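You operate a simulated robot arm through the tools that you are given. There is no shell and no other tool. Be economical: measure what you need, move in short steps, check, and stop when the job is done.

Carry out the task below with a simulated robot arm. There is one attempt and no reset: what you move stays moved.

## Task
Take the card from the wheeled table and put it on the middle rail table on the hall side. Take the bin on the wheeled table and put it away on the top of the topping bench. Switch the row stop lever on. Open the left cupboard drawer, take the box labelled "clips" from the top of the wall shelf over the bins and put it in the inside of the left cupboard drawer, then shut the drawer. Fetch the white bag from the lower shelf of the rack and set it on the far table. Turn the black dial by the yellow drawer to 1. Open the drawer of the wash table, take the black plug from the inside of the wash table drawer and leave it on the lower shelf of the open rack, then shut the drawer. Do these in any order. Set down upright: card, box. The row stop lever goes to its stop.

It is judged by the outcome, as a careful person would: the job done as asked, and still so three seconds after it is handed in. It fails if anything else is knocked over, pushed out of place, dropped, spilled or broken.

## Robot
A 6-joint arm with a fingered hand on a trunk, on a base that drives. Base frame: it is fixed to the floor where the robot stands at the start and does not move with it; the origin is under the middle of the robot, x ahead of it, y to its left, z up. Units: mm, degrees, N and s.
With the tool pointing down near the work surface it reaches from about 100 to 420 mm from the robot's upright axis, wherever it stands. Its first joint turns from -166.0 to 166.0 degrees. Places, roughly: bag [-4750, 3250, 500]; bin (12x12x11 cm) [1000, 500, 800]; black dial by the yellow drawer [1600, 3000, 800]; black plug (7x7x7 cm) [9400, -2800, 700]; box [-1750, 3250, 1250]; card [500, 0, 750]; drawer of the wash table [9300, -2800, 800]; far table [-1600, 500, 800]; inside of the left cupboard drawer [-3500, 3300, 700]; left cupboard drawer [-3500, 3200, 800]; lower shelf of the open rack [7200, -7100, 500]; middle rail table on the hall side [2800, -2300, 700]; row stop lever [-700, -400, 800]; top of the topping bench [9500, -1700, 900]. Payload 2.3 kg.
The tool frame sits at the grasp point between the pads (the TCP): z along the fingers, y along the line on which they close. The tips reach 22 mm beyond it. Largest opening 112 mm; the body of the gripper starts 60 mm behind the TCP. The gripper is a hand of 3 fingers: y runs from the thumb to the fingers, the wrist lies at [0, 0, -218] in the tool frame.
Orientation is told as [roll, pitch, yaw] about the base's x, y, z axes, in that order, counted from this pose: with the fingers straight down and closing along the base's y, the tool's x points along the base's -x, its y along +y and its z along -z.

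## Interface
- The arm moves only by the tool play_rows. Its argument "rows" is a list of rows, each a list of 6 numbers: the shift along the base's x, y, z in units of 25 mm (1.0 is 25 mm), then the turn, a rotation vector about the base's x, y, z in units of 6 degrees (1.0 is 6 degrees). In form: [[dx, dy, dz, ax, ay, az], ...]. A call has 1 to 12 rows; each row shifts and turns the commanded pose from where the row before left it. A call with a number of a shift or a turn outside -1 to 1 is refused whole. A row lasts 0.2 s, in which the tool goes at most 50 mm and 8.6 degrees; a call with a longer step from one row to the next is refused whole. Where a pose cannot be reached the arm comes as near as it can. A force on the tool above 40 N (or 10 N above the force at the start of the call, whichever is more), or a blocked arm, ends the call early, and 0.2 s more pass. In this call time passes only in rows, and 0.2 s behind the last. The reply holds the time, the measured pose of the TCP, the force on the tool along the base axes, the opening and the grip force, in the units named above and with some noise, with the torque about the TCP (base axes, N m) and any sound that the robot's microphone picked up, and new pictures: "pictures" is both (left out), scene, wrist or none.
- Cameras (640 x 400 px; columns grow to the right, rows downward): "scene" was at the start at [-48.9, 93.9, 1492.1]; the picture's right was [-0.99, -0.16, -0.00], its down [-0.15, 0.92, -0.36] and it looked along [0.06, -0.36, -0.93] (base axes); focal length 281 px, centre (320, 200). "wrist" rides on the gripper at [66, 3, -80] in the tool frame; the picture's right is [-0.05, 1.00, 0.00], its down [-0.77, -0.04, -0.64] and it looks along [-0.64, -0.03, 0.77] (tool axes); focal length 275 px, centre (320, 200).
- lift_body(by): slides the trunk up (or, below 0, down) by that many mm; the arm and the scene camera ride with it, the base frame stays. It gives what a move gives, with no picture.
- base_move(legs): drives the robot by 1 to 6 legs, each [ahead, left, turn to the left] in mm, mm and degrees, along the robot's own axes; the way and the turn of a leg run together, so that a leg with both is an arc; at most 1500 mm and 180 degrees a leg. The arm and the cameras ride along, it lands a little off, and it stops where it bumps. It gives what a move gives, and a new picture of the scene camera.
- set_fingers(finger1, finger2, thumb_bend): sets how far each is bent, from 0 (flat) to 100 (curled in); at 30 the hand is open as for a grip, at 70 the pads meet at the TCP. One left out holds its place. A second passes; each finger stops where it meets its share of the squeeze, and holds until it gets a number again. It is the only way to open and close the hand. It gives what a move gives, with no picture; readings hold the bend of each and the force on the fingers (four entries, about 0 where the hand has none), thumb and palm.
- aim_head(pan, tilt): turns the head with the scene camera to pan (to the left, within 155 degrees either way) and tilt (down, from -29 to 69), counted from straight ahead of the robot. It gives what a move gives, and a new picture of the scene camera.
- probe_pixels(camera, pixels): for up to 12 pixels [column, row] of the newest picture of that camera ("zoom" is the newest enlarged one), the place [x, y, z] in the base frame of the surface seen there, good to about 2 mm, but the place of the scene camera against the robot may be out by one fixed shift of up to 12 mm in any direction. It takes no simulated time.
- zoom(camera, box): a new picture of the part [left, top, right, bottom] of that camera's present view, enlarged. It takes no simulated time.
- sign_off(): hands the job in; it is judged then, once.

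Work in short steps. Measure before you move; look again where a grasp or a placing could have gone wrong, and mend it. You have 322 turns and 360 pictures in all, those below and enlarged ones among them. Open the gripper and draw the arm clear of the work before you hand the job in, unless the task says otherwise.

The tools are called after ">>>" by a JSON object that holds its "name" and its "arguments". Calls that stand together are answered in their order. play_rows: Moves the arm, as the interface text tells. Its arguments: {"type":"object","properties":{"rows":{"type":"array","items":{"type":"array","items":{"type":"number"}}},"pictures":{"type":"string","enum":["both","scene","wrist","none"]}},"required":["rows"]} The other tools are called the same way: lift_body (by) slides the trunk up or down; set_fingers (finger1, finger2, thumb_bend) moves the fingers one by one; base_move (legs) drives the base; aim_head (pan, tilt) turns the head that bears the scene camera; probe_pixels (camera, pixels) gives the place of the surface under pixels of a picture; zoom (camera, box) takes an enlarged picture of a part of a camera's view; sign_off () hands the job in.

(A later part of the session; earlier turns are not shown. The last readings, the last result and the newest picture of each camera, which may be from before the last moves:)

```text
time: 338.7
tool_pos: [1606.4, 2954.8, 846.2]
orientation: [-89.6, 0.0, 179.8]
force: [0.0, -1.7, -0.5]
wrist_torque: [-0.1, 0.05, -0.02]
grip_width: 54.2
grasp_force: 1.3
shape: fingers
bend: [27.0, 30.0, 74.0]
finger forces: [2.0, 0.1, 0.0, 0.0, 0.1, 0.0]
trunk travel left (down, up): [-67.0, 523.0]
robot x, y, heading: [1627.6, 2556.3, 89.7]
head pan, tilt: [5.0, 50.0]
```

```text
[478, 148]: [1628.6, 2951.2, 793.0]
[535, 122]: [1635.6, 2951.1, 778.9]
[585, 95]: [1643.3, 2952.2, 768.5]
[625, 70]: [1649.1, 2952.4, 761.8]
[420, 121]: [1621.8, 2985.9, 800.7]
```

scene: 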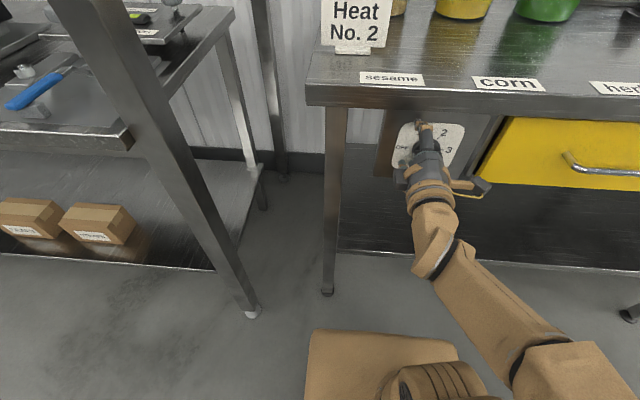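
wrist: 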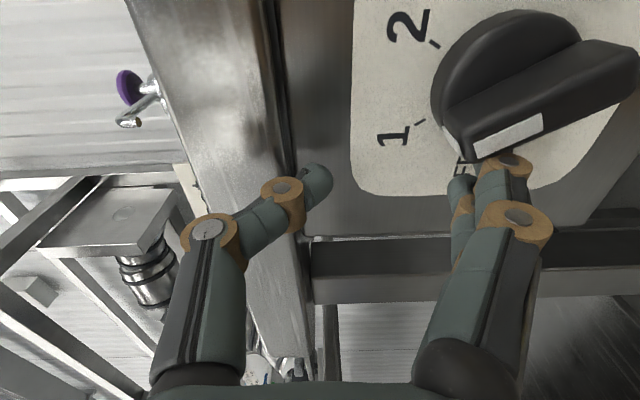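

Bar at ~57°. One more millimetre.

>>> {"name": "lift_body", "arguments": {"by": 1.2}}

>>> {"name": "play_rows", "arguments": {"rows": [[0, 0, 0, 0, 0, 0]], "pictures": "wrist"}}

>>> {"name": "probe_pixels", "arguments": {"camera": "wrist", "pixels": [[482, 148], [540, 121], [590, 94], [627, 72], [424, 121]]}}

```text
time: 339.2
tool_pos: [1606.2, 2955.1, 845.9]
orientation: [-89.5, 0.0, 179.7]
force: [0.1, -0.9, -2.0]
wrist_torque: [-0.11, 0.08, -0.01]
grip_width: 54.5
grasp_force: 1.1
shape: fingers
bend: [27.0, 30.0, 74.0]
finger forces: [2.3, 0.0, 0.0, 0.0, 0.0, 0.1]
trunk travel left (down, up): [-68.0, 522.0]
robot x, y, heading: [1627.3, 2553.8, 89.9]
head pan, tilt: [5.0, 50.0]
```

```text
time: 339.6
tool_pos: [1606.9, 2956.0, 846.9]
orientation: [-89.5, 0.1, 179.7]
force: [-0.6, -2.0, -1.9]
wrist_torque: [-0.11, 0.08, -0.02]
grip_width: 54.7
grasp_force: 1.2
shape: fingers
bend: [27.0, 30.0, 74.0]
finger forces: [2.4, 0.0, 0.0, 0.0, 0.0, 0.0]
trunk travel left (down, up): [-68.0, 522.0]
robot x, y, heading: [1629.6, 2556.6, 89.9]
head pan, tilt: [5.0, 50.0]
```

wrist: 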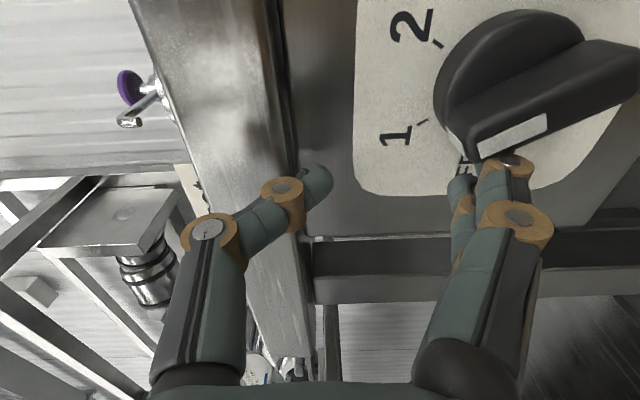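

```text
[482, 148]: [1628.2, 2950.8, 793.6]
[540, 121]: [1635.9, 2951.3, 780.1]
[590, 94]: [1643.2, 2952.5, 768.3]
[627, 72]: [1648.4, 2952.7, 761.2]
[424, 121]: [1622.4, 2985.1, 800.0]
```

About 58°. I lower away, back off and look straight on.

>>> {"name": "lift_body", "arguments": {"by": -12}}

>>> {"name": "base_move", "arguments": {"legs": [[-150, 0, 0]]}}

>>> {"name": "play_rows", "arguments": {"rows": [[0, 0, 0, 0, 0, 0]], "pictures": "wrist"}}

>>> {"name": "zoom", "arguments": {"camera": "wrist", "box": [260, 0, 480, 140]}}

```text
time: 340.2
tool_pos: [1606.5, 2954.7, 835.3]
orientation: [-89.6, 0.0, 179.7]
force: [0.1, -4.5, 1.0]
wrist_torque: [-0.26, -0.05, -0.07]
grip_width: 51.0
grasp_force: 2.1
shape: fingers
bend: [30.0, 30.0, 74.0]
finger forces: [4.4, 0.0, 0.0, 0.0, 0.0, 0.1]
trunk travel left (down, up): [-56.0, 534.0]
robot x, y, heading: [1628.1, 2554.6, 89.8]
head pan, tilt: [5.0, 50.0]
```

```text
time: 341.6
tool_pos: [1605.8, 2806.0, 834.7]
orientation: [-89.5, 0.0, 179.7]
force: [0.0, -0.1, 0.2]
wrist_torque: [0.0, 0.01, -0.01]
grip_width: 50.4
grasp_force: 0.0
shape: fingers
bend: [30.0, 30.0, 74.0]
finger forces: [0.1, 0.0, 0.0, 0.1, 0.1, 0.0]
trunk travel left (down, up): [-56.0, 534.0]
robot x, y, heading: [1629.3, 2405.7, 90.2]
head pan, tilt: [5.0, 50.0]
```

scene: 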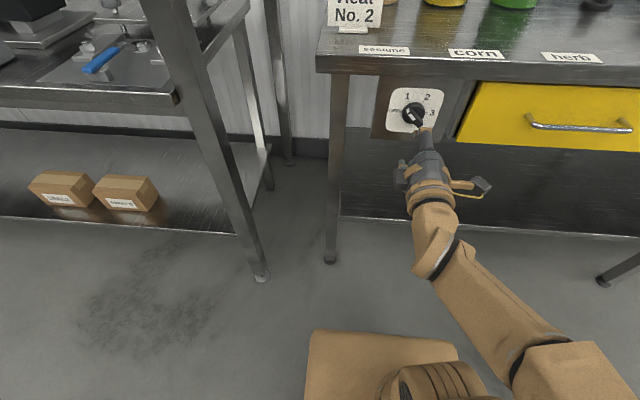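

```text
time: 342.0
tool_pos: [1605.8, 2805.0, 835.7]
orientation: [-89.5, 0.0, 179.9]
force: [0.5, -1.0, 0.1]
wrist_torque: [0.01, -0.01, 0.03]
grip_width: 50.8
grasp_force: 0.1
shape: fingers
bend: [30.0, 30.0, 74.0]
finger forces: [0.1, 0.0, 0.0, 0.0, 0.1, 0.0]
trunk travel left (down, up): [-56.0, 534.0]
robot x, y, heading: [1628.8, 2403.6, 90.3]
head pan, tilt: [5.0, 50.0]
```

wrist: 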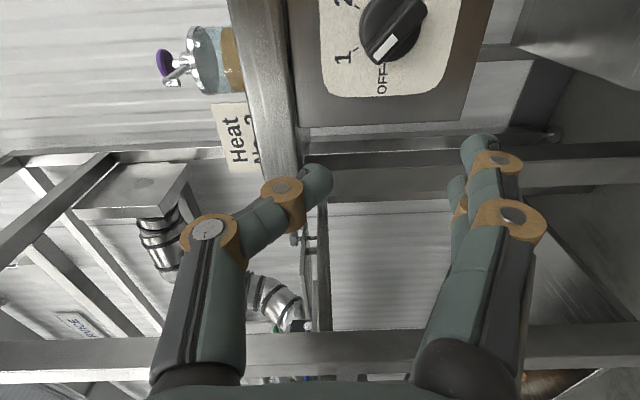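

```text
2.86 times, centred on (370, 70) of wrist
```

zoom: 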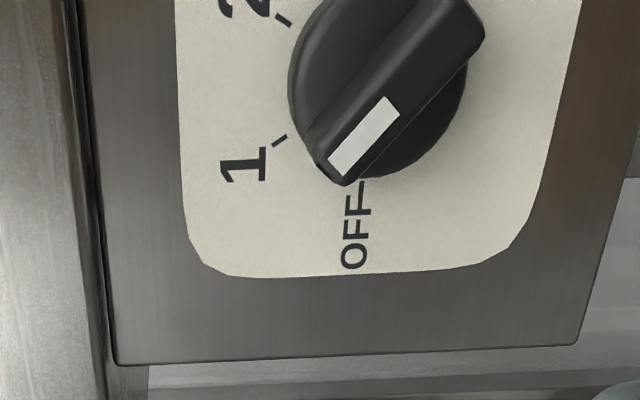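

The dial slipped back to ~30° because the fingertip dragged on the disc while lowering. I redo it shallower (tips at ≤2968) and will retreat straight back.

>>> {"name": "lift_body", "arguments": {"by": -17}}

>>> {"name": "base_move", "arguments": {"legs": [[139, 0, -0.2]]}}

>>> {"name": "lift_body", "arguments": {"by": 24}}

>>> {"name": "play_rows", "arguments": {"rows": [[0, 0, 0, 0, 0, 0]], "pictures": "wrist"}}

```text
time: 342.6
tool_pos: [1606.9, 2806.1, 817.6]
orientation: [-89.5, 0.0, 179.8]
force: [0.3, 0.2, 0.1]
wrist_torque: [0.02, -0.01, 0.04]
grip_width: 50.7
grasp_force: 0.0
shape: fingers
bend: [30.0, 30.0, 74.0]
finger forces: [0.1, 0.1, 0.1, 0.0, 0.1, 0.0]
trunk travel left (down, up): [-39.0, 551.0]
robot x, y, heading: [1628.5, 2406.3, 90.0]
head pan, tilt: [5.0, 50.0]
```

```text
time: 343.9
tool_pos: [1608.0, 2944.8, 817.7]
orientation: [-89.5, 0.1, 179.5]
force: [0.1, 0.0, -0.1]
wrist_torque: [-0.03, -0.01, -0.01]
grip_width: 51.0
grasp_force: 0.0
shape: fingers
bend: [30.0, 30.0, 74.0]
finger forces: [0.0, 0.0, 0.0, 0.0, 0.0, 0.0]
trunk travel left (down, up): [-39.0, 551.0]
robot x, y, heading: [1628.7, 2543.3, 89.8]
head pan, tilt: [5.0, 50.0]
```

scene: 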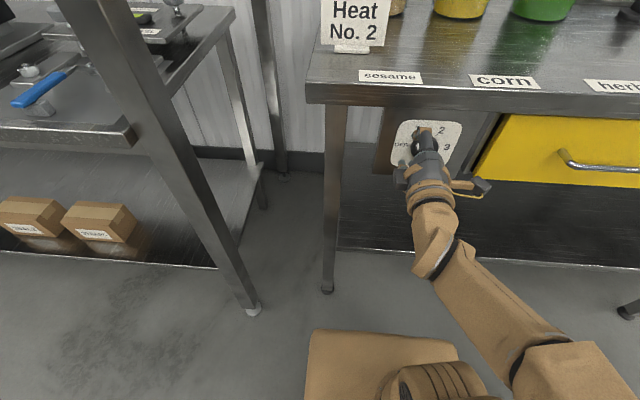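

```text
time: 344.6
tool_pos: [1607.1, 2946.6, 842.8]
orientation: [-89.4, 0.1, 179.6]
force: [-0.1, -0.3, -0.6]
wrist_torque: [0.01, 0.05, 0.0]
grip_width: 53.0
grasp_force: 0.2
shape: fingers
bend: [27.0, 30.0, 74.0]
finger forces: [1.0, 0.0, 0.0, 0.1, 0.1, 0.1]
trunk travel left (down, up): [-63.0, 527.0]
robot x, y, heading: [1627.8, 2545.6, 90.0]
head pan, tilt: [5.0, 50.0]
```

```text
time: 345.0
tool_pos: [1607.6, 2945.1, 842.4]
orientation: [-89.5, -0.1, 179.6]
force: [0.5, 0.8, -1.2]
wrist_torque: [-0.03, 0.07, 0.01]
grip_width: 52.8
grasp_force: 0.3
shape: fingers
bend: [27.0, 30.0, 74.0]
finger forces: [1.0, 0.0, 0.0, 0.0, 0.0, 0.0]
trunk travel left (down, up): [-63.0, 527.0]
robot x, y, heading: [1627.9, 2544.3, 90.0]
head pan, tilt: [5.0, 50.0]
```

wrist: 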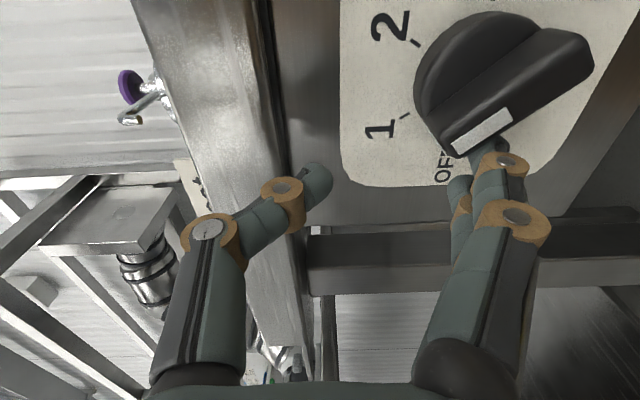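

>>> {"name": "lift_body", "arguments": {"by": 5}}

>>> {"name": "play_rows", "arguments": {"rows": [[0, 0, 0, 0, 0, 0]], "pictures": "wrist"}}

>>> {"name": "probe_pixels", "arguments": {"camera": "wrist", "pixels": [[475, 142], [525, 116], [570, 85], [605, 65], [420, 115], [430, 40]]}}

```text
time: 345.6
tool_pos: [1606.9, 2944.6, 847.2]
orientation: [-89.6, -0.1, 179.7]
force: [-0.5, -0.5, -1.2]
wrist_torque: [-0.01, 0.03, 0.02]
grip_width: 52.9
grasp_force: 0.2
shape: fingers
bend: [28.0, 30.0, 74.0]
finger forces: [0.9, 0.1, 0.0, 0.0, 0.1, 0.0]
trunk travel left (down, up): [-68.0, 522.0]
robot x, y, heading: [1627.6, 2548.1, 90.0]
head pan, tilt: [5.0, 50.0]
```

```text
time: 346.0
tool_pos: [1608.2, 2944.7, 848.4]
orientation: [-89.5, 0.1, 179.6]
force: [-0.2, -0.1, -0.7]
wrist_torque: [-0.03, 0.04, 0.0]
grip_width: 52.6
grasp_force: 0.4
shape: fingers
bend: [28.0, 30.0, 74.0]
finger forces: [0.8, 0.0, 0.0, 0.1, 0.0, 0.1]
trunk travel left (down, up): [-68.0, 522.0]
robot x, y, heading: [1625.5, 2544.2, 89.9]
head pan, tilt: [5.0, 50.0]
```

wrist: 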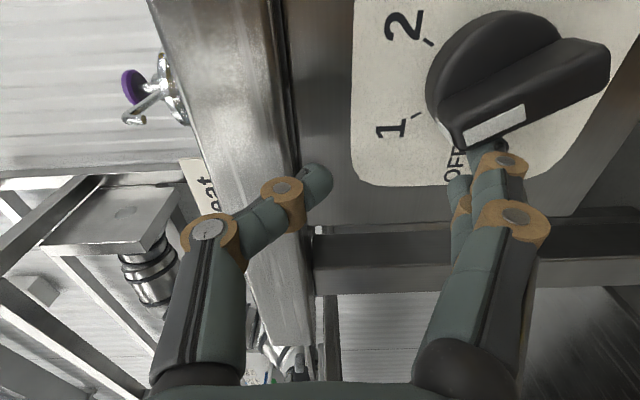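

```text
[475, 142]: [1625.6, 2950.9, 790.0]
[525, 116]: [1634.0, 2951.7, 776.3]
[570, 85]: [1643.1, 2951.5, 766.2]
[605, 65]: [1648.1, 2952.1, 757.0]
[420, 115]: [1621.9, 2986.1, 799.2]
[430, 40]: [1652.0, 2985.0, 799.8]
```

~56°. I raise 2 mm more and then pull straight back.

>>> {"name": "lift_body", "arguments": {"by": 2}}

>>> {"name": "base_move", "arguments": {"legs": [[-140, 0, 0]]}}

>>> {"name": "play_rows", "arguments": {"rows": [[0, 0, 0, 0, 0, 0]], "pictures": "wrist"}}

>>> {"name": "zoom", "arguments": {"camera": "wrist", "box": [260, 0, 480, 140]}}

```text
time: 346.5
tool_pos: [1607.8, 2946.2, 848.2]
orientation: [-89.5, 0.0, 179.6]
force: [-1.4, 1.2, -1.9]
wrist_torque: [-0.02, 0.1, 0.0]
grip_width: 53.3
grasp_force: 1.4
shape: fingers
bend: [27.0, 30.0, 74.0]
finger forces: [1.7, 0.0, 0.0, 0.0, 0.1, 0.0]
trunk travel left (down, up): [-70.0, 520.0]
robot x, y, heading: [1629.3, 2546.4, 90.0]
head pan, tilt: [5.0, 50.0]
```

```text
time: 347.8
tool_pos: [1607.7, 2804.2, 849.8]
orientation: [-89.6, 0.0, 179.4]
force: [0.1, 0.7, -0.2]
wrist_torque: [0.0, 0.01, 0.02]
grip_width: 50.7
grasp_force: 0.0
shape: fingers
bend: [30.0, 30.0, 74.0]
finger forces: [0.0, 0.0, 0.1, 0.0, 0.0, 0.0]
trunk travel left (down, up): [-70.0, 520.0]
robot x, y, heading: [1627.2, 2404.9, 89.8]
head pan, tilt: [5.0, 50.0]
```

scene: 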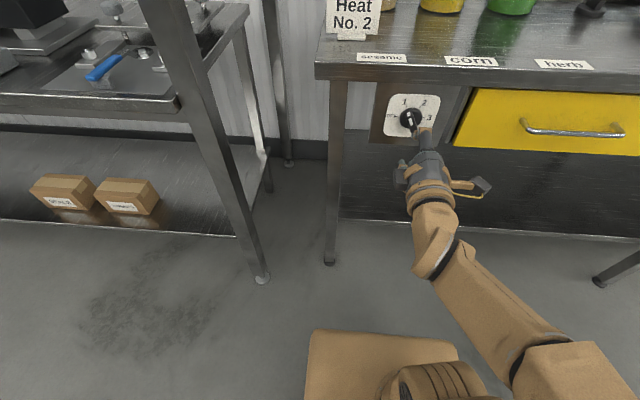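

```text
time: 348.2
tool_pos: [1606.8, 2804.3, 849.2]
orientation: [-89.5, 0.0, 179.5]
force: [1.0, -0.3, 0.1]
wrist_torque: [0.0, 0.02, -0.02]
grip_width: 51.2
grasp_force: 0.0
shape: fingers
bend: [30.0, 30.0, 74.0]
finger forces: [0.1, 0.0, 0.0, 0.1, 0.0, 0.0]
trunk travel left (down, up): [-70.0, 520.0]
robot x, y, heading: [1626.6, 2406.8, 89.9]
head pan, tilt: [5.0, 50.0]
```

wrist: 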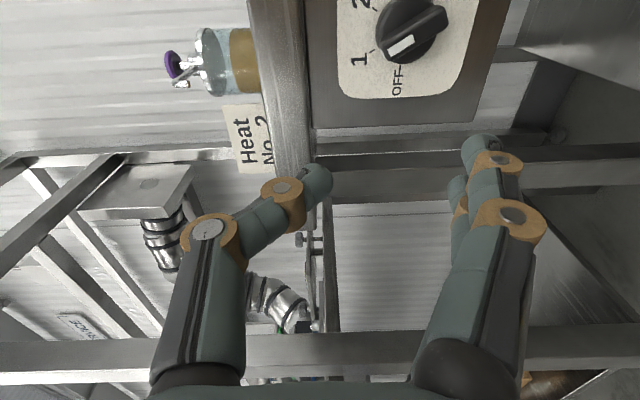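

```text
2.86 times, centred on (370, 70) of wrist
```

zoom: 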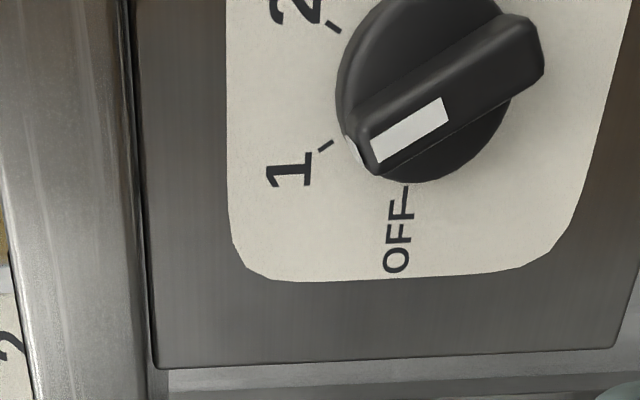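

I measure the resulting angle.

>>> {"name": "probe_pixels", "arguments": {"camera": "zoom", "pixels": [[378, 150], [440, 112], [405, 131], [490, 78], [530, 55], [330, 146], [405, 190], [335, 27]]}}

```text
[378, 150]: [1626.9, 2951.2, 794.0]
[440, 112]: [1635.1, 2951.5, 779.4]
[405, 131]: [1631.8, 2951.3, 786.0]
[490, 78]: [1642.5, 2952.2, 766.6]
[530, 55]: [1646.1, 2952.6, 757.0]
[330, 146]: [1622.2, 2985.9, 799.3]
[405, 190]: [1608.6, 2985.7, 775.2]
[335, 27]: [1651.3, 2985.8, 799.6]
```

The dial points at 1 (within ~2°). Next the card: I drive back to the wheeled table front.

>>> {"name": "base_move", "arguments": {"legs": [[-250, 0, 0], [0, 900, 0], [0, 880, 0], [0, 0, -90], [0, -1100, 0], [0, -1060, 0]]}}

>>> {"name": "lift_body", "arguments": {"by": 250}}

>>> {"name": "aim_head", "arguments": {"pan": -10, "tilt": 45}}

```text
time: 372.8
tool_pos: [210.4, 20.8, 849.1]
orientation: [-89.4, 0.0, 88.7]
force: [0.2, -0.1, -0.7]
wrist_torque: [-0.01, 0.0, 0.0]
grip_width: 50.8
grasp_force: 0.0
shape: fingers
bend: [30.0, 30.0, 74.0]
finger forces: [0.0, 0.0, 0.1, 0.0, 0.0, 0.0]
trunk travel left (down, up): [-70.0, 520.0]
robot x, y, heading: [-188.9, 9.4, -1.0]
head pan, tilt: [5.0, 50.0]
```

scene: 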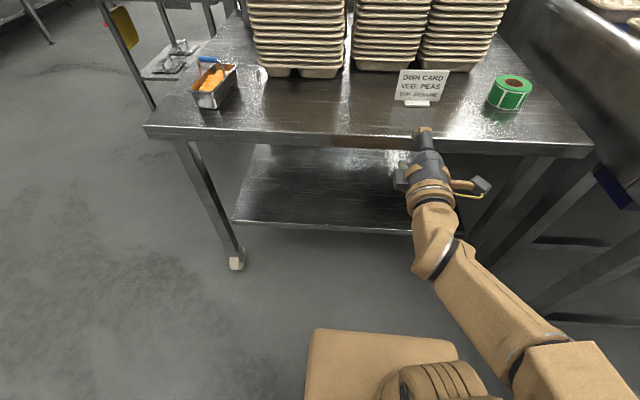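

```text
time: 375.3
tool_pos: [209.8, 23.6, 1098.9]
orientation: [-89.4, 0.0, 88.8]
force: [0.3, -0.4, 0.4]
wrist_torque: [0.01, 0.01, 0.02]
grip_width: 50.8
grasp_force: 0.0
shape: fingers
bend: [30.0, 30.0, 74.0]
finger forces: [0.1, 0.0, 0.0, 0.0, 0.0, 0.0]
trunk travel left (down, up): [-320.0, 270.0]
robot x, y, heading: [-193.1, 7.8, -1.1]
head pan, tilt: [5.0, 50.0]
```

```text
time: 376.1
tool_pos: [209.2, 21.6, 1099.2]
orientation: [-89.5, 0.0, 88.7]
force: [-0.3, 0.5, -0.3]
wrist_torque: [-0.01, 0.0, 0.03]
grip_width: 50.7
grasp_force: 0.0
shape: fingers
bend: [30.0, 30.0, 74.0]
finger forces: [0.0, 0.0, 0.0, 0.0, 0.0, 0.1]
trunk travel left (down, up): [-320.0, 270.0]
robot x, y, heading: [-191.5, 6.2, -0.8]
head pan, tilt: [-10.0, 45.0]
```

scene: 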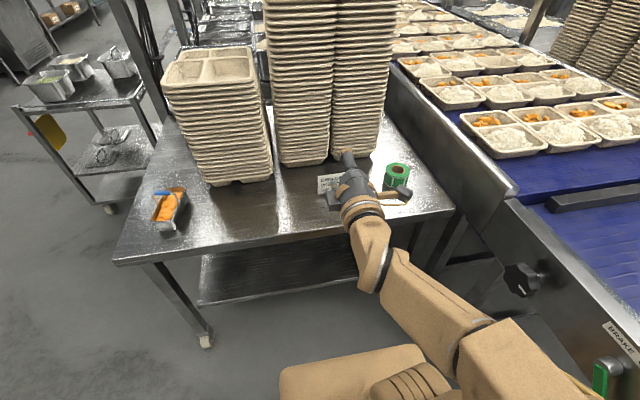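

I pitch the tool straight down (rotation about +y).

>>> {"name": "set_fingers", "arguments": {"finger1": 40, "finger2": 40, "thumb_bend": 40}}

>>> {"name": "play_rows", "arguments": {"rows": [[-0.2, 0, 0, 0, 1, 0], [-0.2, 0, 0, 0, 1, 0], [-0.2, 0, 0, 0, 1, 0], [-0.2, 0, 0, 0, 1, 0], [-0.2, 0, 0, 0, 1, 0], [-0.2, 0, 0, 0, 1, 0], [-0.2, 0, 0, 0, 1, 0], [-0.2, 0, 0, 0, 1, 0], [-0.2, 0, 0, 0, 1, 0], [-0.2, 0, 0, 0, 1, 0], [-0.2, 0, 0, 0, 1, 0], [-0.2, 0, 0, 0, 1, 0]], "pictures": "none"}}

>>> {"name": "play_rows", "arguments": {"rows": [[0, 0, 0, 0, 1, 0], [0, 0, 0, 0, 1, 0], [0, 0, 0, 0, 0.9, 0]]}}

```text
time: 377.1
tool_pos: [209.9, 22.8, 1099.1]
orientation: [-89.5, 0.0, 88.8]
force: [-0.3, 0.6, 0.5]
wrist_torque: [-0.01, 0.02, 0.0]
grip_width: 83.8
grasp_force: 0.0
shape: fingers
bend: [40.0, 40.0, 40.0]
finger forces: [0.0, 0.1, 0.1, 0.0, 0.1, 0.0]
trunk travel left (down, up): [-320.0, 270.0]
robot x, y, heading: [-187.9, 11.6, -1.0]
head pan, tilt: [-10.0, 45.0]
```

```text
time: 379.7
tool_pos: [137.4, 102.9, 909.5]
orientation: [-26.0, 4.7, 87.6]
force: [0.2, -0.1, 0.6]
wrist_torque: [-0.01, 0.0, 0.01]
grip_width: 83.8
grasp_force: 0.1
shape: fingers
bend: [40.0, 40.0, 40.0]
finger forces: [0.1, 0.0, 0.0, 0.0, 0.0, 0.1]
out of reach, approached as far as the arm can: row 3, 4, 5, 7, 8, 9, 10, 11, 12
trunk travel left (down, up): [-320.0, 270.0]
robot x, y, heading: [-188.8, 10.3, -1.2]
head pan, tilt: [-10.0, 45.0]
```

```text
time: 380.5
tool_pos: [100.0, 89.8, 778.8]
orientation: [-8.4, 5.2, 89.1]
force: [0.3, 0.4, -0.4]
wrist_torque: [0.02, 0.03, -0.01]
grip_width: 84.1
grasp_force: 0.1
shape: fingers
bend: [40.0, 40.0, 40.0]
finger forces: [0.1, 0.0, 0.0, 0.0, 0.0, 0.0]
out of reach, approached as far as the arm can: row 1, 2, 3
trunk travel left (down, up): [-320.0, 270.0]
robot x, y, heading: [-192.7, 11.1, -1.2]
head pan, tilt: [-10.0, 45.0]
```

scene: 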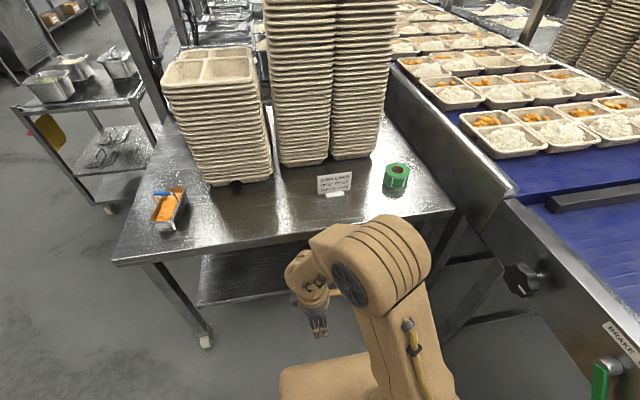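
wrist: 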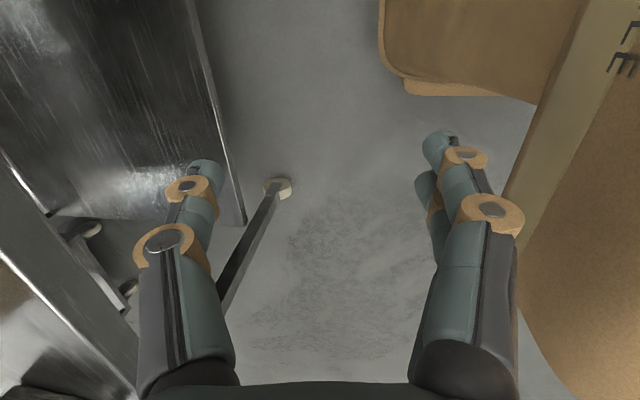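

The tool points nearly down but 130 mm lower relative to the trunk than asked. I test small moves in this configuration.

>>> {"name": "play_rows", "arguments": {"rows": [[0, -0.5, 0.8, 0, 0, 0], [0, -0.5, 0.8, 0, 0, 0], [0, -0.5, 0.8, 0, 0, 0]], "pictures": "none"}}

>>> {"name": "play_rows", "arguments": {"rows": [[0.5, 0, 0, 0, 0, 0], [0.5, 0, 0, 0, 0, 0], [0.5, 0, 0, 0, 0, 0]], "pictures": "none"}}

```text
time: 381.3
tool_pos: [79.8, 47.0, 786.2]
orientation: [-7.7, 5.0, 89.2]
force: [0.1, 0.4, 0.1]
wrist_torque: [0.02, -0.02, 0.01]
grip_width: 83.7
grasp_force: 0.2
shape: fingers
bend: [40.0, 40.0, 40.0]
finger forces: [0.0, 0.0, 0.1, 0.0, 0.0, 0.1]
out of reach, approached as far as the arm can: row 1, 2, 3
trunk travel left (down, up): [-320.0, 270.0]
robot x, y, heading: [-193.5, 5.8, -0.8]
head pan, tilt: [-10.0, 45.0]
```

```text
time: 382.1
tool_pos: [111.1, 46.7, 771.9]
orientation: [-7.6, 4.9, 89.2]
force: [-0.2, -0.5, -0.1]
wrist_torque: [0.0, -0.03, 0.01]
grip_width: 83.9
grasp_force: 0.0
shape: fingers
bend: [40.0, 40.0, 40.0]
finger forces: [0.0, 0.0, 0.0, 0.1, 0.0, 0.1]
out of reach, approached as far as the arm can: row 1, 2, 3
trunk travel left (down, up): [-320.0, 270.0]
robot x, y, heading: [-188.9, 7.1, -0.9]
head pan, tilt: [-10.0, 45.0]
```

The wrist seems to be in a flipped branch. I reverse the roll (tool-x from right to forward) and see if height becomes free again.

>>> {"name": "play_rows", "arguments": {"rows": [[0, 0, 0, 0, 0, 1], [0, 0, 0, 0, 0, 1], [0, 0, 0, 0, 0, 1], [0, 0, 0, 0, 0, 1], [0, 0, 0, 0, 0, 1], [0, 0, 0, 0, 0, 1], [0, 0, 0, 0, 0, 1], [0, 0, 0, 0, 0, 1], [0, 0, 0, 0, 0, 1], [0, 0, 0, 0, 0, 1], [0, 0, 0, 0, 0, 1], [0, 0, 0, 0, 0, 1]], "pictures": "none"}}

>>> {"name": "play_rows", "arguments": {"rows": [[0, 0, 0.8, 0, 0, 1], [0, 0, 0.8, 0, 0, 1], [0, 0, 0.8, 0, 0, 1], [0, 0, 0.8, 0, 0, 0], [0, 0, 0.8, 0, 0, 0], [0, 0, 0.8, 0, 0, 0]], "pictures": "scene"}}

```text
time: 384.7
tool_pos: [88.6, 55.2, 737.7]
orientation: [-7.6, 5.4, 156.6]
force: [0.5, -0.5, 0.3]
wrist_torque: [0.0, 0.03, -0.02]
grip_width: 83.6
grasp_force: 0.1
shape: fingers
bend: [40.0, 40.0, 40.0]
finger forces: [0.0, 0.0, 0.1, 0.1, 0.1, 0.0]
out of reach, approached as far as the arm can: row 2, 3, 4, 5, 6, 7, 8, 9
trunk travel left (down, up): [-320.0, 270.0]
robot x, y, heading: [-191.3, 7.2, -1.0]
head pan, tilt: [-10.0, 45.0]
```

```text
time: 386.1
tool_pos: [89.4, 60.3, 849.3]
orientation: [-8.4, 5.5, 171.5]
force: [0.3, 0.1, -0.2]
wrist_torque: [-0.01, -0.02, 0.01]
grip_width: 84.0
grasp_force: 0.1
shape: fingers
bend: [40.0, 40.0, 40.0]
finger forces: [0.0, 0.0, 0.1, 0.0, 0.0, 0.0]
out of reach, approached as far as the arm can: row 1
trunk travel left (down, up): [-320.0, 270.0]
robot x, y, heading: [-189.0, 7.3, -0.8]
head pan, tilt: [-10.0, 45.0]
```

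scene: 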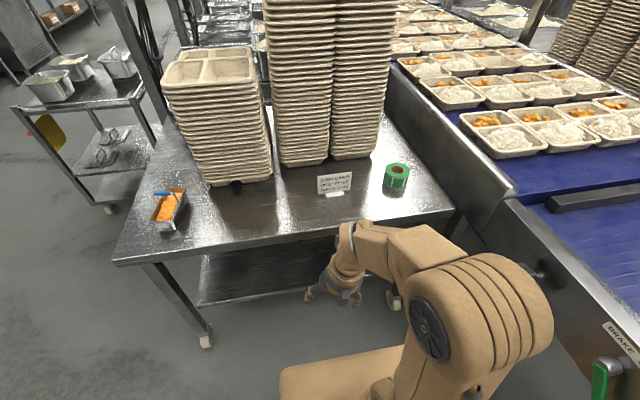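

With tool-x forward the height is free again; the limit lies on the right-hand side. I turn on in the same direction so tool-x points left, which also closes fore-aft.

>>> {"name": "play_rows", "arguments": {"rows": [[0, 0, 0.6, 0, 0, 1], [0, 0, 0.6, 0, 0, 1], [0, 0, 0.6, 0, 0, 1], [0, 0, 0.6, 0, 0, 1], [0, 0, 0.4, 0, 0, 1], [0, 0, 0.4, 0, 0, 1], [0, 0, 0, 0, 0, 1], [0, 0, 0, 0, 0, 1], [0, 0, 0, 0, 0, 1], [0, 0, 0, 0, 0, 1], [0, 0, 0, 0, 0, 1], [0, 0, 0, 0, 0, 1]], "pictures": "none"}}

>>> {"name": "play_rows", "arguments": {"rows": [[0, 0, 0, 0, 0, 1], [0, 0, 0, 0, 0, 1], [0, 0, 0, 0, 0, 1], [0, 0, 0, 0, 0, 1], [0, 0, 0, 0, 0, 0.4]], "pictures": "scene"}}

```text
time: 388.7
tool_pos: [89.1, 57.7, 928.5]
orientation: [-8.4, 5.4, -116.4]
force: [0.7, -0.3, -0.6]
wrist_torque: [-0.01, 0.0, 0.01]
grip_width: 84.1
grasp_force: 0.1
shape: fingers
bend: [40.0, 40.0, 40.0]
finger forces: [0.1, 0.1, 0.0, 0.1, 0.1, 0.0]
trunk travel left (down, up): [-320.0, 270.0]
robot x, y, heading: [-190.4, 8.0, -1.0]
head pan, tilt: [-10.0, 45.0]
```

```text
time: 389.9
tool_pos: [89.1, 58.1, 929.8]
orientation: [-8.4, 5.4, -90.0]
force: [0.4, -0.2, -0.4]
wrist_torque: [0.01, -0.01, 0.0]
grip_width: 83.8
grasp_force: 0.1
shape: fingers
bend: [40.0, 40.0, 40.0]
finger forces: [0.1, 0.1, 0.1, 0.1, 0.0, 0.0]
trunk travel left (down, up): [-320.0, 270.0]
robot x, y, heading: [-190.2, 8.5, -0.9]
head pan, tilt: [-10.0, 45.0]
```

scene: 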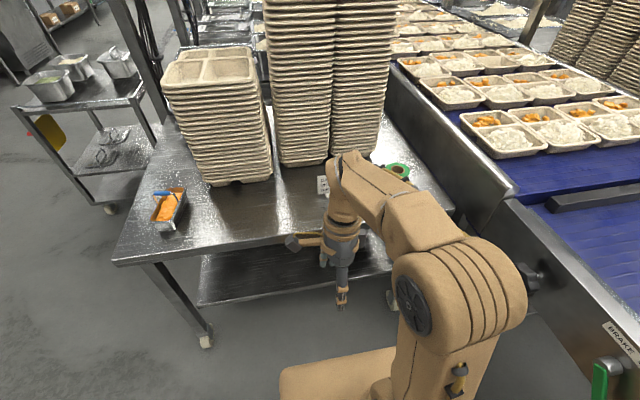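

No limits now. I straighten the tool and measure the card.

>>> {"name": "play_rows", "arguments": {"rows": [[0, 0, 0.5, -0.45, -0.7, 0], [0, 0, 0.5, -0.45, -0.7, 0]], "pictures": "none"}}

>>> {"name": "base_move", "arguments": {"legs": [[0, 90, 0]]}}

>>> {"name": "aim_head", "arguments": {"pan": -15, "tilt": 45}}

>>> {"name": "zoom", "arguments": {"camera": "scene", "box": [280, 110, 440, 220]}}

```text
time: 390.5
tool_pos: [88.7, 57.5, 953.7]
orientation: [-0.1, 0.1, -89.8]
force: [1.1, -0.3, 0.2]
wrist_torque: [0.03, 0.0, 0.01]
grip_width: 83.9
grasp_force: 0.0
shape: fingers
bend: [40.0, 40.0, 40.0]
finger forces: [0.0, 0.0, 0.1, 0.0, 0.1, 0.0]
trunk travel left (down, up): [-320.0, 270.0]
robot x, y, heading: [-190.8, 14.1, -0.8]
head pan, tilt: [-10.0, 45.0]
```

```text
time: 391.6
tool_pos: [90.7, 148.7, 954.4]
orientation: [-0.1, -0.1, -89.5]
force: [-0.2, 0.4, -0.1]
wrist_torque: [0.0, 0.03, 0.01]
grip_width: 83.9
grasp_force: 0.0
shape: fingers
bend: [40.0, 40.0, 40.0]
finger forces: [0.0, 0.0, 0.1, 0.1, 0.0, 0.0]
trunk travel left (down, up): [-320.0, 270.0]
robot x, y, heading: [-191.0, 98.7, -1.0]
head pan, tilt: [-10.0, 45.0]
```

scene: 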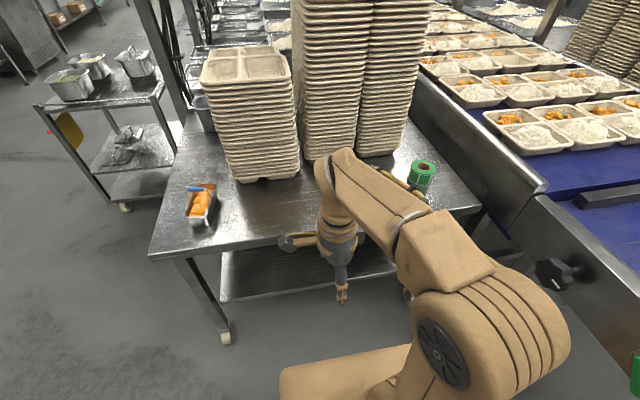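

```text
time: 392.3
tool_pos: [90.6, 147.3, 953.5]
orientation: [0.0, -0.1, -89.6]
force: [1.2, -0.7, 0.1]
wrist_torque: [0.01, 0.02, 0.02]
grip_width: 83.7
grasp_force: 0.1
shape: fingers
bend: [40.0, 40.0, 40.0]
finger forces: [0.0, 0.0, 0.0, 0.0, 0.0, 0.0]
trunk travel left (down, up): [-320.0, 270.0]
robot x, y, heading: [-190.4, 103.2, -0.8]
head pan, tilt: [-15.0, 45.0]
```

scene: 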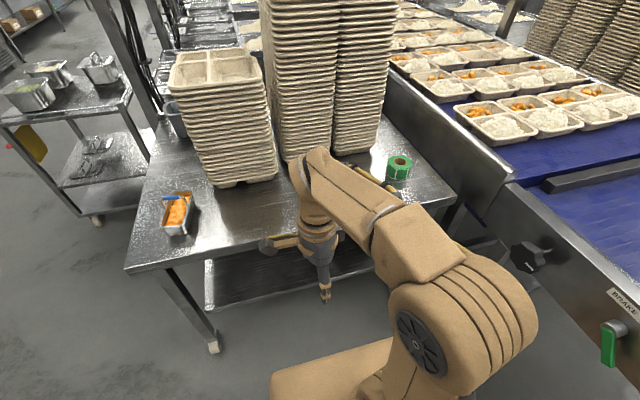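

```text
3.64 times, centred on (360, 165) of scene
```

zoom: 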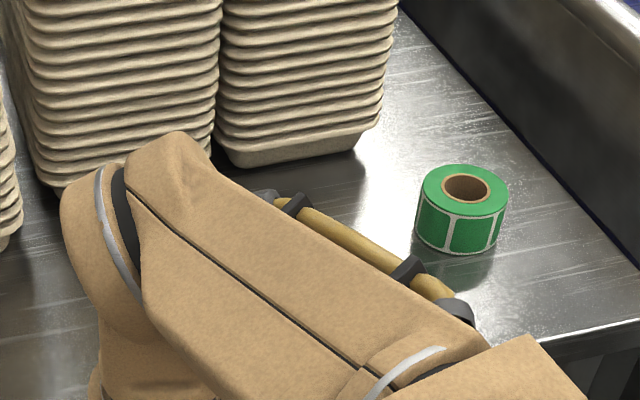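

The arm hides the card. I strafe right so the card is to the arm's left.

>>> {"name": "base_move", "arguments": {"legs": [[60, -235, 0.8]]}}

>>> {"name": "aim_head", "arguments": {"pan": 5, "tilt": 45}}

>>> {"name": "zoom", "arguments": {"camera": "scene", "box": [240, 100, 400, 210]}}

```text
time: 394.1
tool_pos: [148.1, -82.5, 953.4]
orientation: [-0.1, 0.0, -88.6]
force: [0.4, 0.2, -0.1]
wrist_torque: [-0.02, 0.01, 0.0]
grip_width: 83.8
grasp_force: 0.1
shape: fingers
bend: [40.0, 40.0, 40.0]
finger forces: [0.0, 0.0, 0.1, 0.1, 0.1, 0.0]
trunk travel left (down, up): [-320.0, 270.0]
robot x, y, heading: [-132.6, -133.9, 0.2]
head pan, tilt: [-15.0, 45.0]
```

scene: 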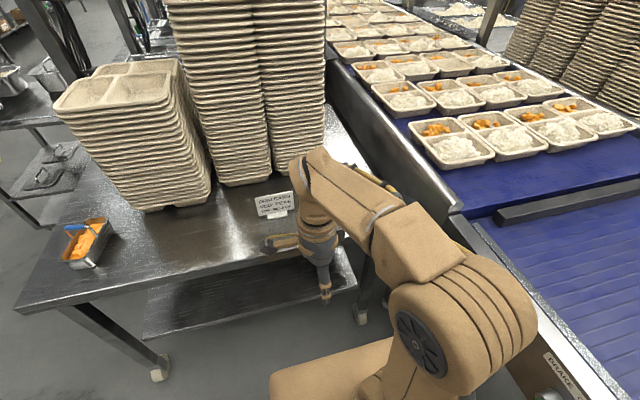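

```text
time: 394.9
tool_pos: [147.3, -82.3, 953.6]
orientation: [-0.1, 0.1, -88.5]
force: [0.7, 0.2, 0.4]
wrist_torque: [0.0, 0.0, 0.01]
grip_width: 83.8
grasp_force: 0.0
shape: fingers
bend: [40.0, 40.0, 40.0]
finger forces: [0.0, 0.0, 0.0, 0.1, 0.0, 0.0]
trunk travel left (down, up): [-320.0, 270.0]
robot x, y, heading: [-128.6, -138.3, -0.2]
head pan, tilt: [5.0, 45.0]
```

scene: 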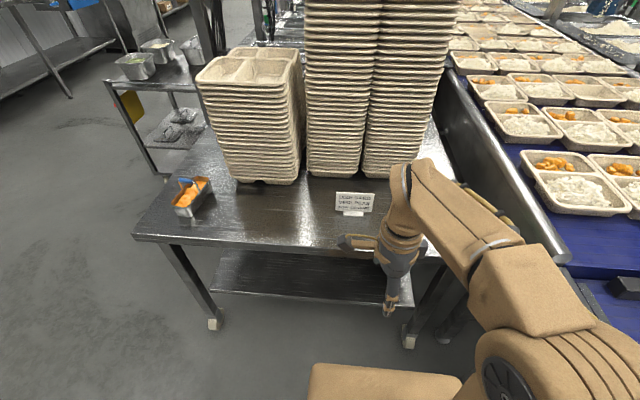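

```text
3.64 times, centred on (320, 155) of scene
```

zoom: 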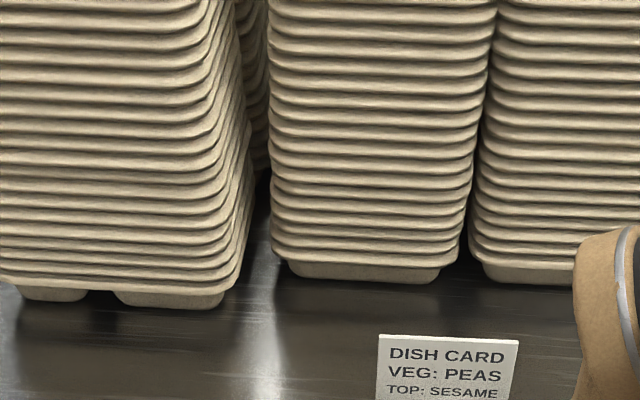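

>>> {"name": "zoom", "arguments": {"camera": "scene", "box": [320, 160, 400, 230]}}

>>> {"name": "probe_pixels", "arguments": {"camera": "scene", "pixels": [[340, 197], [370, 197], [355, 207], [355, 196], [345, 213], [361, 214], [354, 190], [320, 250], [352, 180], [330, 178]]}}

```text
5.71 times, centred on (360, 195) of scene
```

zoom: 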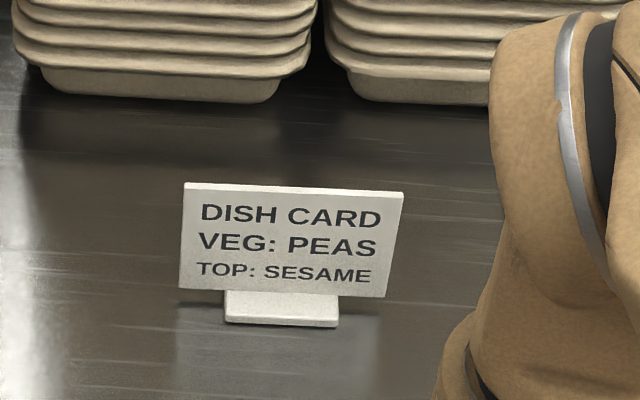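

```text
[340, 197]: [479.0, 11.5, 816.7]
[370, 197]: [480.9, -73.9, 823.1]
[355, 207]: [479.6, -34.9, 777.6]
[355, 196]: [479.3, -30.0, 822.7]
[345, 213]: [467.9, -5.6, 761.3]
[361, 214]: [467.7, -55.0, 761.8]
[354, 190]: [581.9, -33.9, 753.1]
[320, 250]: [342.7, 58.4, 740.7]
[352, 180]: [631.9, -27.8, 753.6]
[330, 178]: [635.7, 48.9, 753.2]
```

Card plate at x≈479, y +12…−91 (true), top ≈836. I drive ahead 185 mm, then extend the arm above it.

>>> {"name": "base_move", "arguments": {"legs": [[185, 0, 0.2]]}}

>>> {"name": "play_rows", "arguments": {"rows": [[0.8, 0.3, -0.3, 0, 0, -0.1], [0.8, 0.3, -0.3, 0, 0, -0.1], [0.8, 0.3, -0.3, 0, 0, 0], [0.8, 0.3, -0.3, 0, 0, 0], [0.8, 0.2, -0.3, 0, 0, 0], [0.8, 0.2, -0.3, 0, 0, 0]]}}

```text
time: 396.4
tool_pos: [330.5, -78.8, 954.0]
orientation: [0.0, 0.0, -88.3]
force: [-0.3, 0.4, 0.1]
wrist_torque: [0.0, 0.01, 0.01]
grip_width: 83.8
grasp_force: 0.0
shape: fingers
bend: [40.0, 40.0, 40.0]
finger forces: [0.1, 0.0, 0.0, 0.1, 0.0, 0.0]
trunk travel left (down, up): [-320.0, 270.0]
robot x, y, heading: [52.1, -135.2, 0.4]
head pan, tilt: [5.0, 45.0]
```

scene: 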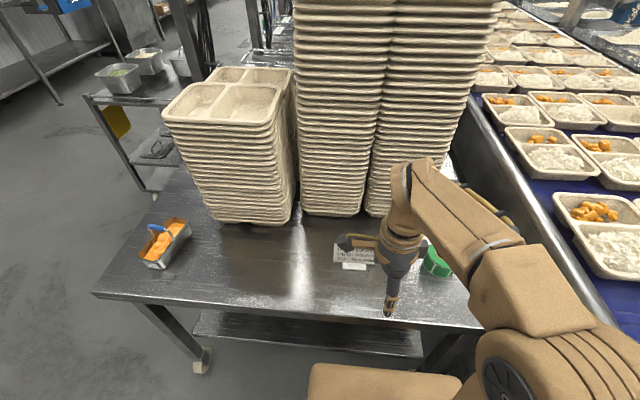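

```text
time: 397.8
tool_pos: [451.5, -39.2, 909.4]
orientation: [-0.1, -0.2, -89.4]
force: [0.3, 0.8, 0.7]
wrist_torque: [-0.02, -0.01, 0.0]
grip_width: 84.0
grasp_force: 0.0
shape: fingers
bend: [40.0, 40.0, 40.0]
finger forces: [0.0, 0.0, 0.0, 0.1, 0.1, 0.0]
trunk travel left (down, up): [-320.0, 270.0]
robot x, y, heading: [48.6, -137.2, 0.3]
head pan, tilt: [5.0, 45.0]
```

scene: 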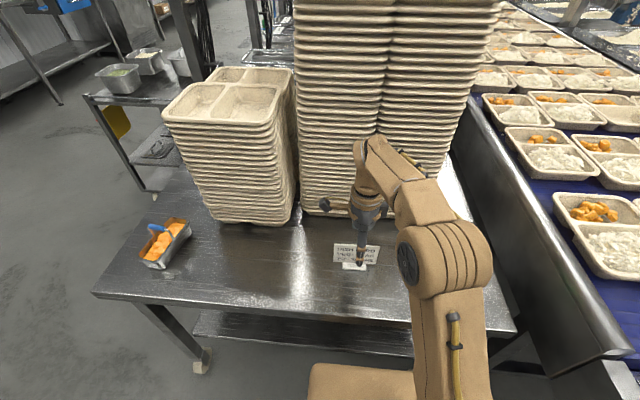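
wrist: 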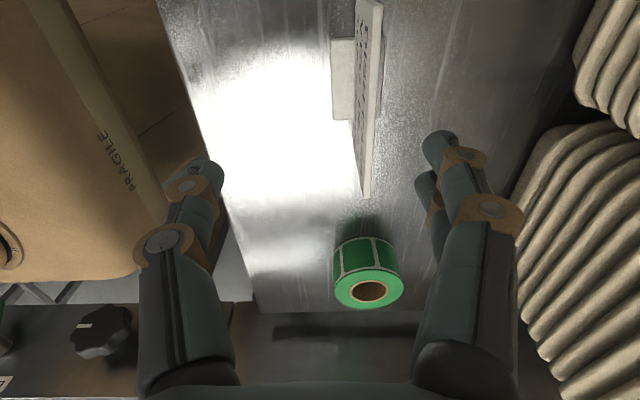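

The card edge is visible at (368,100) in the wrist view. I probe it.

>>> {"name": "probe_pixels", "arguments": {"camera": "wrist", "pixels": [[370, 10], [372, 60], [370, 120], [368, 180], [378, 60], [365, 190], [345, 110], [375, 30]]}}

```text
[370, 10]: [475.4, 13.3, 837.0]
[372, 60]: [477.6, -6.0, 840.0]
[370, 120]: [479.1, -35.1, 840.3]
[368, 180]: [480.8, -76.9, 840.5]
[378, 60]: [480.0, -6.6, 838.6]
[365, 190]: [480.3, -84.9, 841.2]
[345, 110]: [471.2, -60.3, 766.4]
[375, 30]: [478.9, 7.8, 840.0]
```

Plate top z 840, x≈479, centre y≈−36. I move 28 mm forward and lower.

>>> {"name": "play_rows", "arguments": {"rows": [[0.6, 0.05, 0, 0, 0, 0], [0.55, 0.05, -0.5, 0, 0, 0], [0, 0, -0.8, 0, 0, 0], [0, 0, -0.8, 0, 0, 0], [0, 0, -0.8, 0, 0, 0], [0, 0, -0.7, 0, 0, 0]], "pictures": "wrist"}}

```text
time: 399.2
tool_pos: [479.1, -36.8, 819.9]
orientation: [0.0, -0.1, -89.3]
force: [0.1, -0.3, -0.1]
wrist_torque: [-0.02, 0.03, -0.03]
grip_width: 83.8
grasp_force: 0.0
shape: fingers
bend: [40.0, 40.0, 40.0]
finger forces: [0.0, 0.1, 0.0, 0.1, 0.0, 0.0]
trunk travel left (down, up): [-320.0, 270.0]
robot x, y, heading: [53.1, -136.4, 0.4]
head pan, tilt: [5.0, 45.0]
```

wrist: 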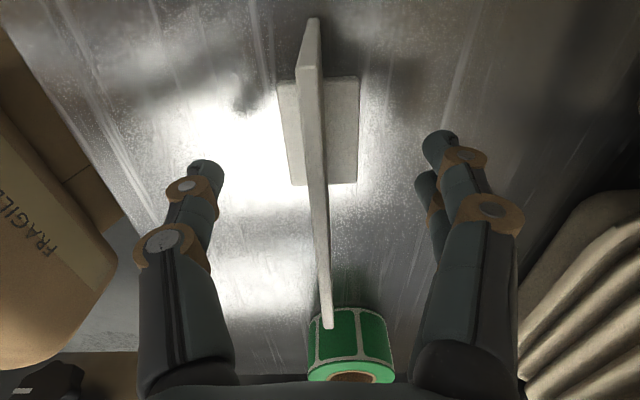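

The plate stands centrally between the pads. I close on it.

>>> {"name": "set_fingers", "arguments": {"finger1": 76, "finger2": 76, "thumb_bend": 76}}

>>> {"name": "play_rows", "arguments": {"rows": [[0, 0, 0.4, 0, 0, 0], [0, 0, 0.8, 0, 0, 0], [0, 0, 0.8, 0, 0, 0], [0, 0, 0.8, 0, 0, 0]]}}

```text
time: 400.2
tool_pos: [478.6, -36.7, 819.9]
orientation: [-0.1, 0.0, -89.4]
force: [0.7, 0.2, 0.2]
wrist_torque: [0.04, 0.03, 0.03]
grip_width: 2.3
grasp_force: 9.4
shape: fingers
bend: [73.0, 73.0, 71.0]
finger forces: [4.6, 4.6, 0.1, 0.0, 9.1, 0.0]
trunk travel left (down, up): [-320.0, 270.0]
robot x, y, heading: [54.8, -134.5, 0.2]
head pan, tilt: [5.0, 45.0]
```

```text
time: 401.2
tool_pos: [477.9, -38.2, 888.4]
orientation: [0.0, 0.0, -89.4]
force: [0.5, -0.5, -0.3]
wrist_torque: [-0.04, 0.04, -0.01]
grip_width: 2.4
grasp_force: 9.1
shape: fingers
bend: [73.0, 73.0, 71.0]
finger forces: [4.5, 4.6, 0.0, 0.0, 9.2, 0.0]
trunk travel left (down, up): [-320.0, 270.0]
robot x, y, heading: [52.9, -135.1, 0.5]
head pan, tilt: [5.0, 45.0]
```

scene: 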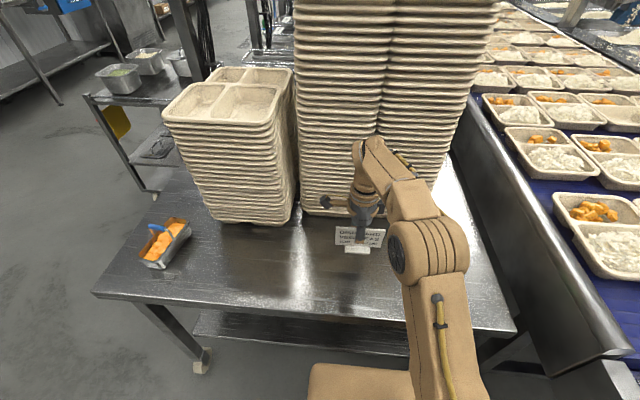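
wrist: 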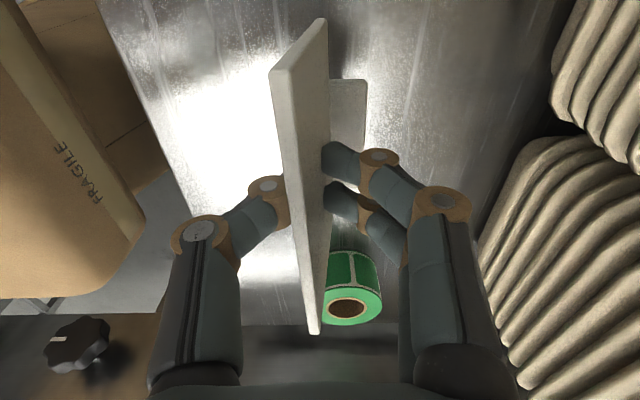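

The card is held (2.4 mm grip). I look toward the middle rail table at bearing −38°.

>>> {"name": "aim_head", "arguments": {"pan": -40, "tilt": 14}}

>>> {"name": "zoom", "arguments": {"camera": "scene", "box": [120, 60, 520, 310]}}

```text
time: 402.3
tool_pos: [480.3, -37.7, 886.8]
orientation: [-0.1, 0.0, -89.4]
force: [0.6, 0.1, -0.4]
wrist_torque: [0.03, 0.01, -0.03]
grip_width: 2.6
grasp_force: 9.3
shape: fingers
bend: [73.0, 73.0, 71.0]
finger forces: [4.6, 4.6, 0.1, 0.0, 9.2, 0.0]
trunk travel left (down, up): [-320.0, 270.0]
robot x, y, heading: [49.5, -135.5, 0.2]
head pan, tilt: [-40.0, 14.0]
```

scene: 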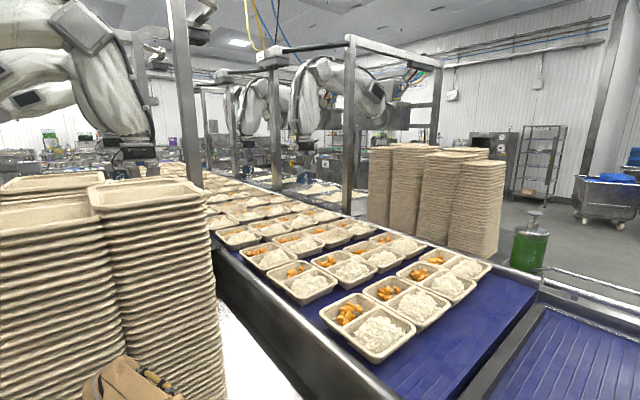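

```text
1.60 times, centred on (320, 185) of scene
```

zoom: 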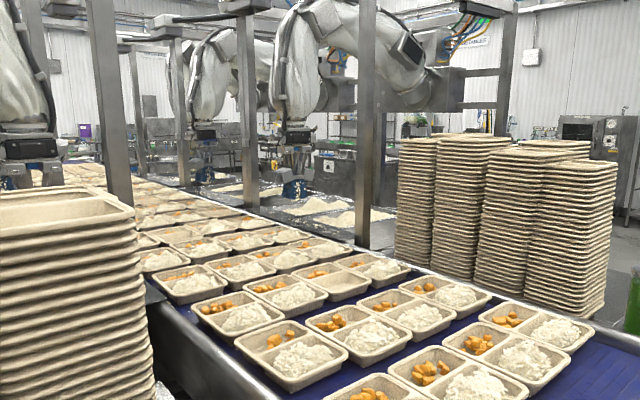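

The hall side must be reached around the line's west end. I drive back, north of the far table, west, and turn south.

>>> {"name": "base_move", "arguments": {"legs": [[-450, 0, 0], [0, 1050, 0], [0, 1000, 0], [-1200, 0, 0], [-1230, 0, 0], [0, 0, -90]]}}

>>> {"name": "aim_head", "arguments": {"pan": 10, "tilt": 15}}

```text
time: 430.1
tool_pos: [-2719.8, 1449.7, 888.5]
orientation: [-0.2, 0.0, -179.2]
force: [-0.6, -0.3, -0.3]
wrist_torque: [-0.01, -0.02, -0.04]
grip_width: 2.2
grasp_force: 8.1
shape: fingers
bend: [74.0, 74.0, 71.0]
finger forces: [4.3, 4.2, 0.0, 0.1, 8.5, 0.1]
trunk travel left (down, up): [-320.0, 270.0]
robot x, y, heading: [-2818.7, 1876.9, -89.1]
head pan, tilt: [-40.0, 14.0]
```

scene: 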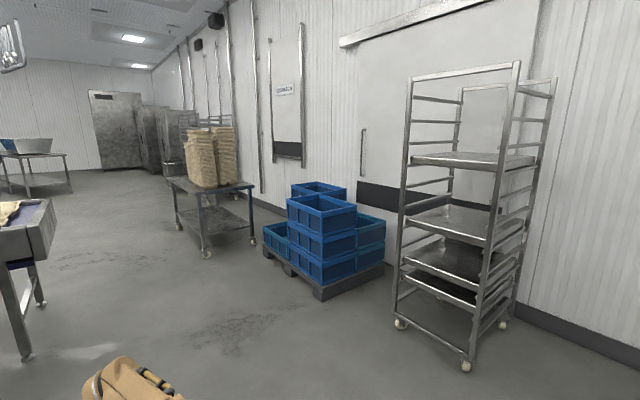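

```text
time: 431.2
tool_pos: [-2718.6, 1449.3, 889.1]
orientation: [-0.1, 0.0, -179.2]
force: [-0.1, -0.7, 0.9]
wrist_torque: [0.01, 0.02, -0.01]
grip_width: 2.3
grasp_force: 8.7
shape: fingers
bend: [74.0, 74.0, 71.0]
finger forces: [4.2, 4.1, 0.0, 0.0, 8.5, 0.0]
trunk travel left (down, up): [-320.0, 270.0]
robot x, y, heading: [-2820.4, 1873.6, -89.1]
head pan, tilt: [10.0, 15.0]
```

scene: 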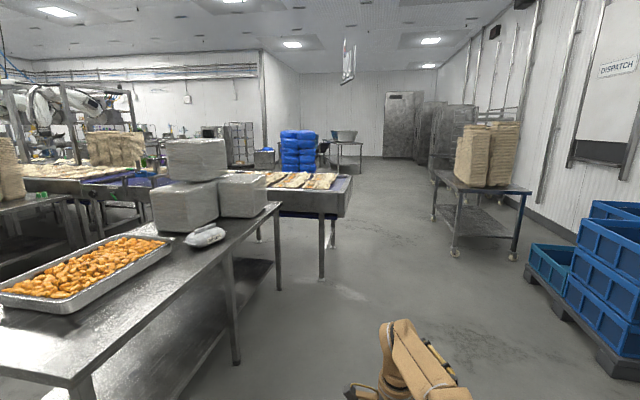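

Wide passage ahead. I probe obstacles.

>>> {"name": "probe_pixels", "arguments": {"camera": "scene", "pixels": [[350, 185], [330, 246], [322, 278], [455, 252], [435, 218], [300, 172], [348, 165], [332, 160], [545, 260], [240, 150]]}}

```text
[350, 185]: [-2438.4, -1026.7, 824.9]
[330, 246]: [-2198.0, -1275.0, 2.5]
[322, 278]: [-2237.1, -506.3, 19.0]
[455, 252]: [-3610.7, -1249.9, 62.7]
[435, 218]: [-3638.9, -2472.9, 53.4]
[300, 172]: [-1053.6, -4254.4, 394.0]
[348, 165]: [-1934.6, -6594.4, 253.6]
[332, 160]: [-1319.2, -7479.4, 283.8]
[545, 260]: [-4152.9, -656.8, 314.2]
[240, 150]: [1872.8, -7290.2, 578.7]
```

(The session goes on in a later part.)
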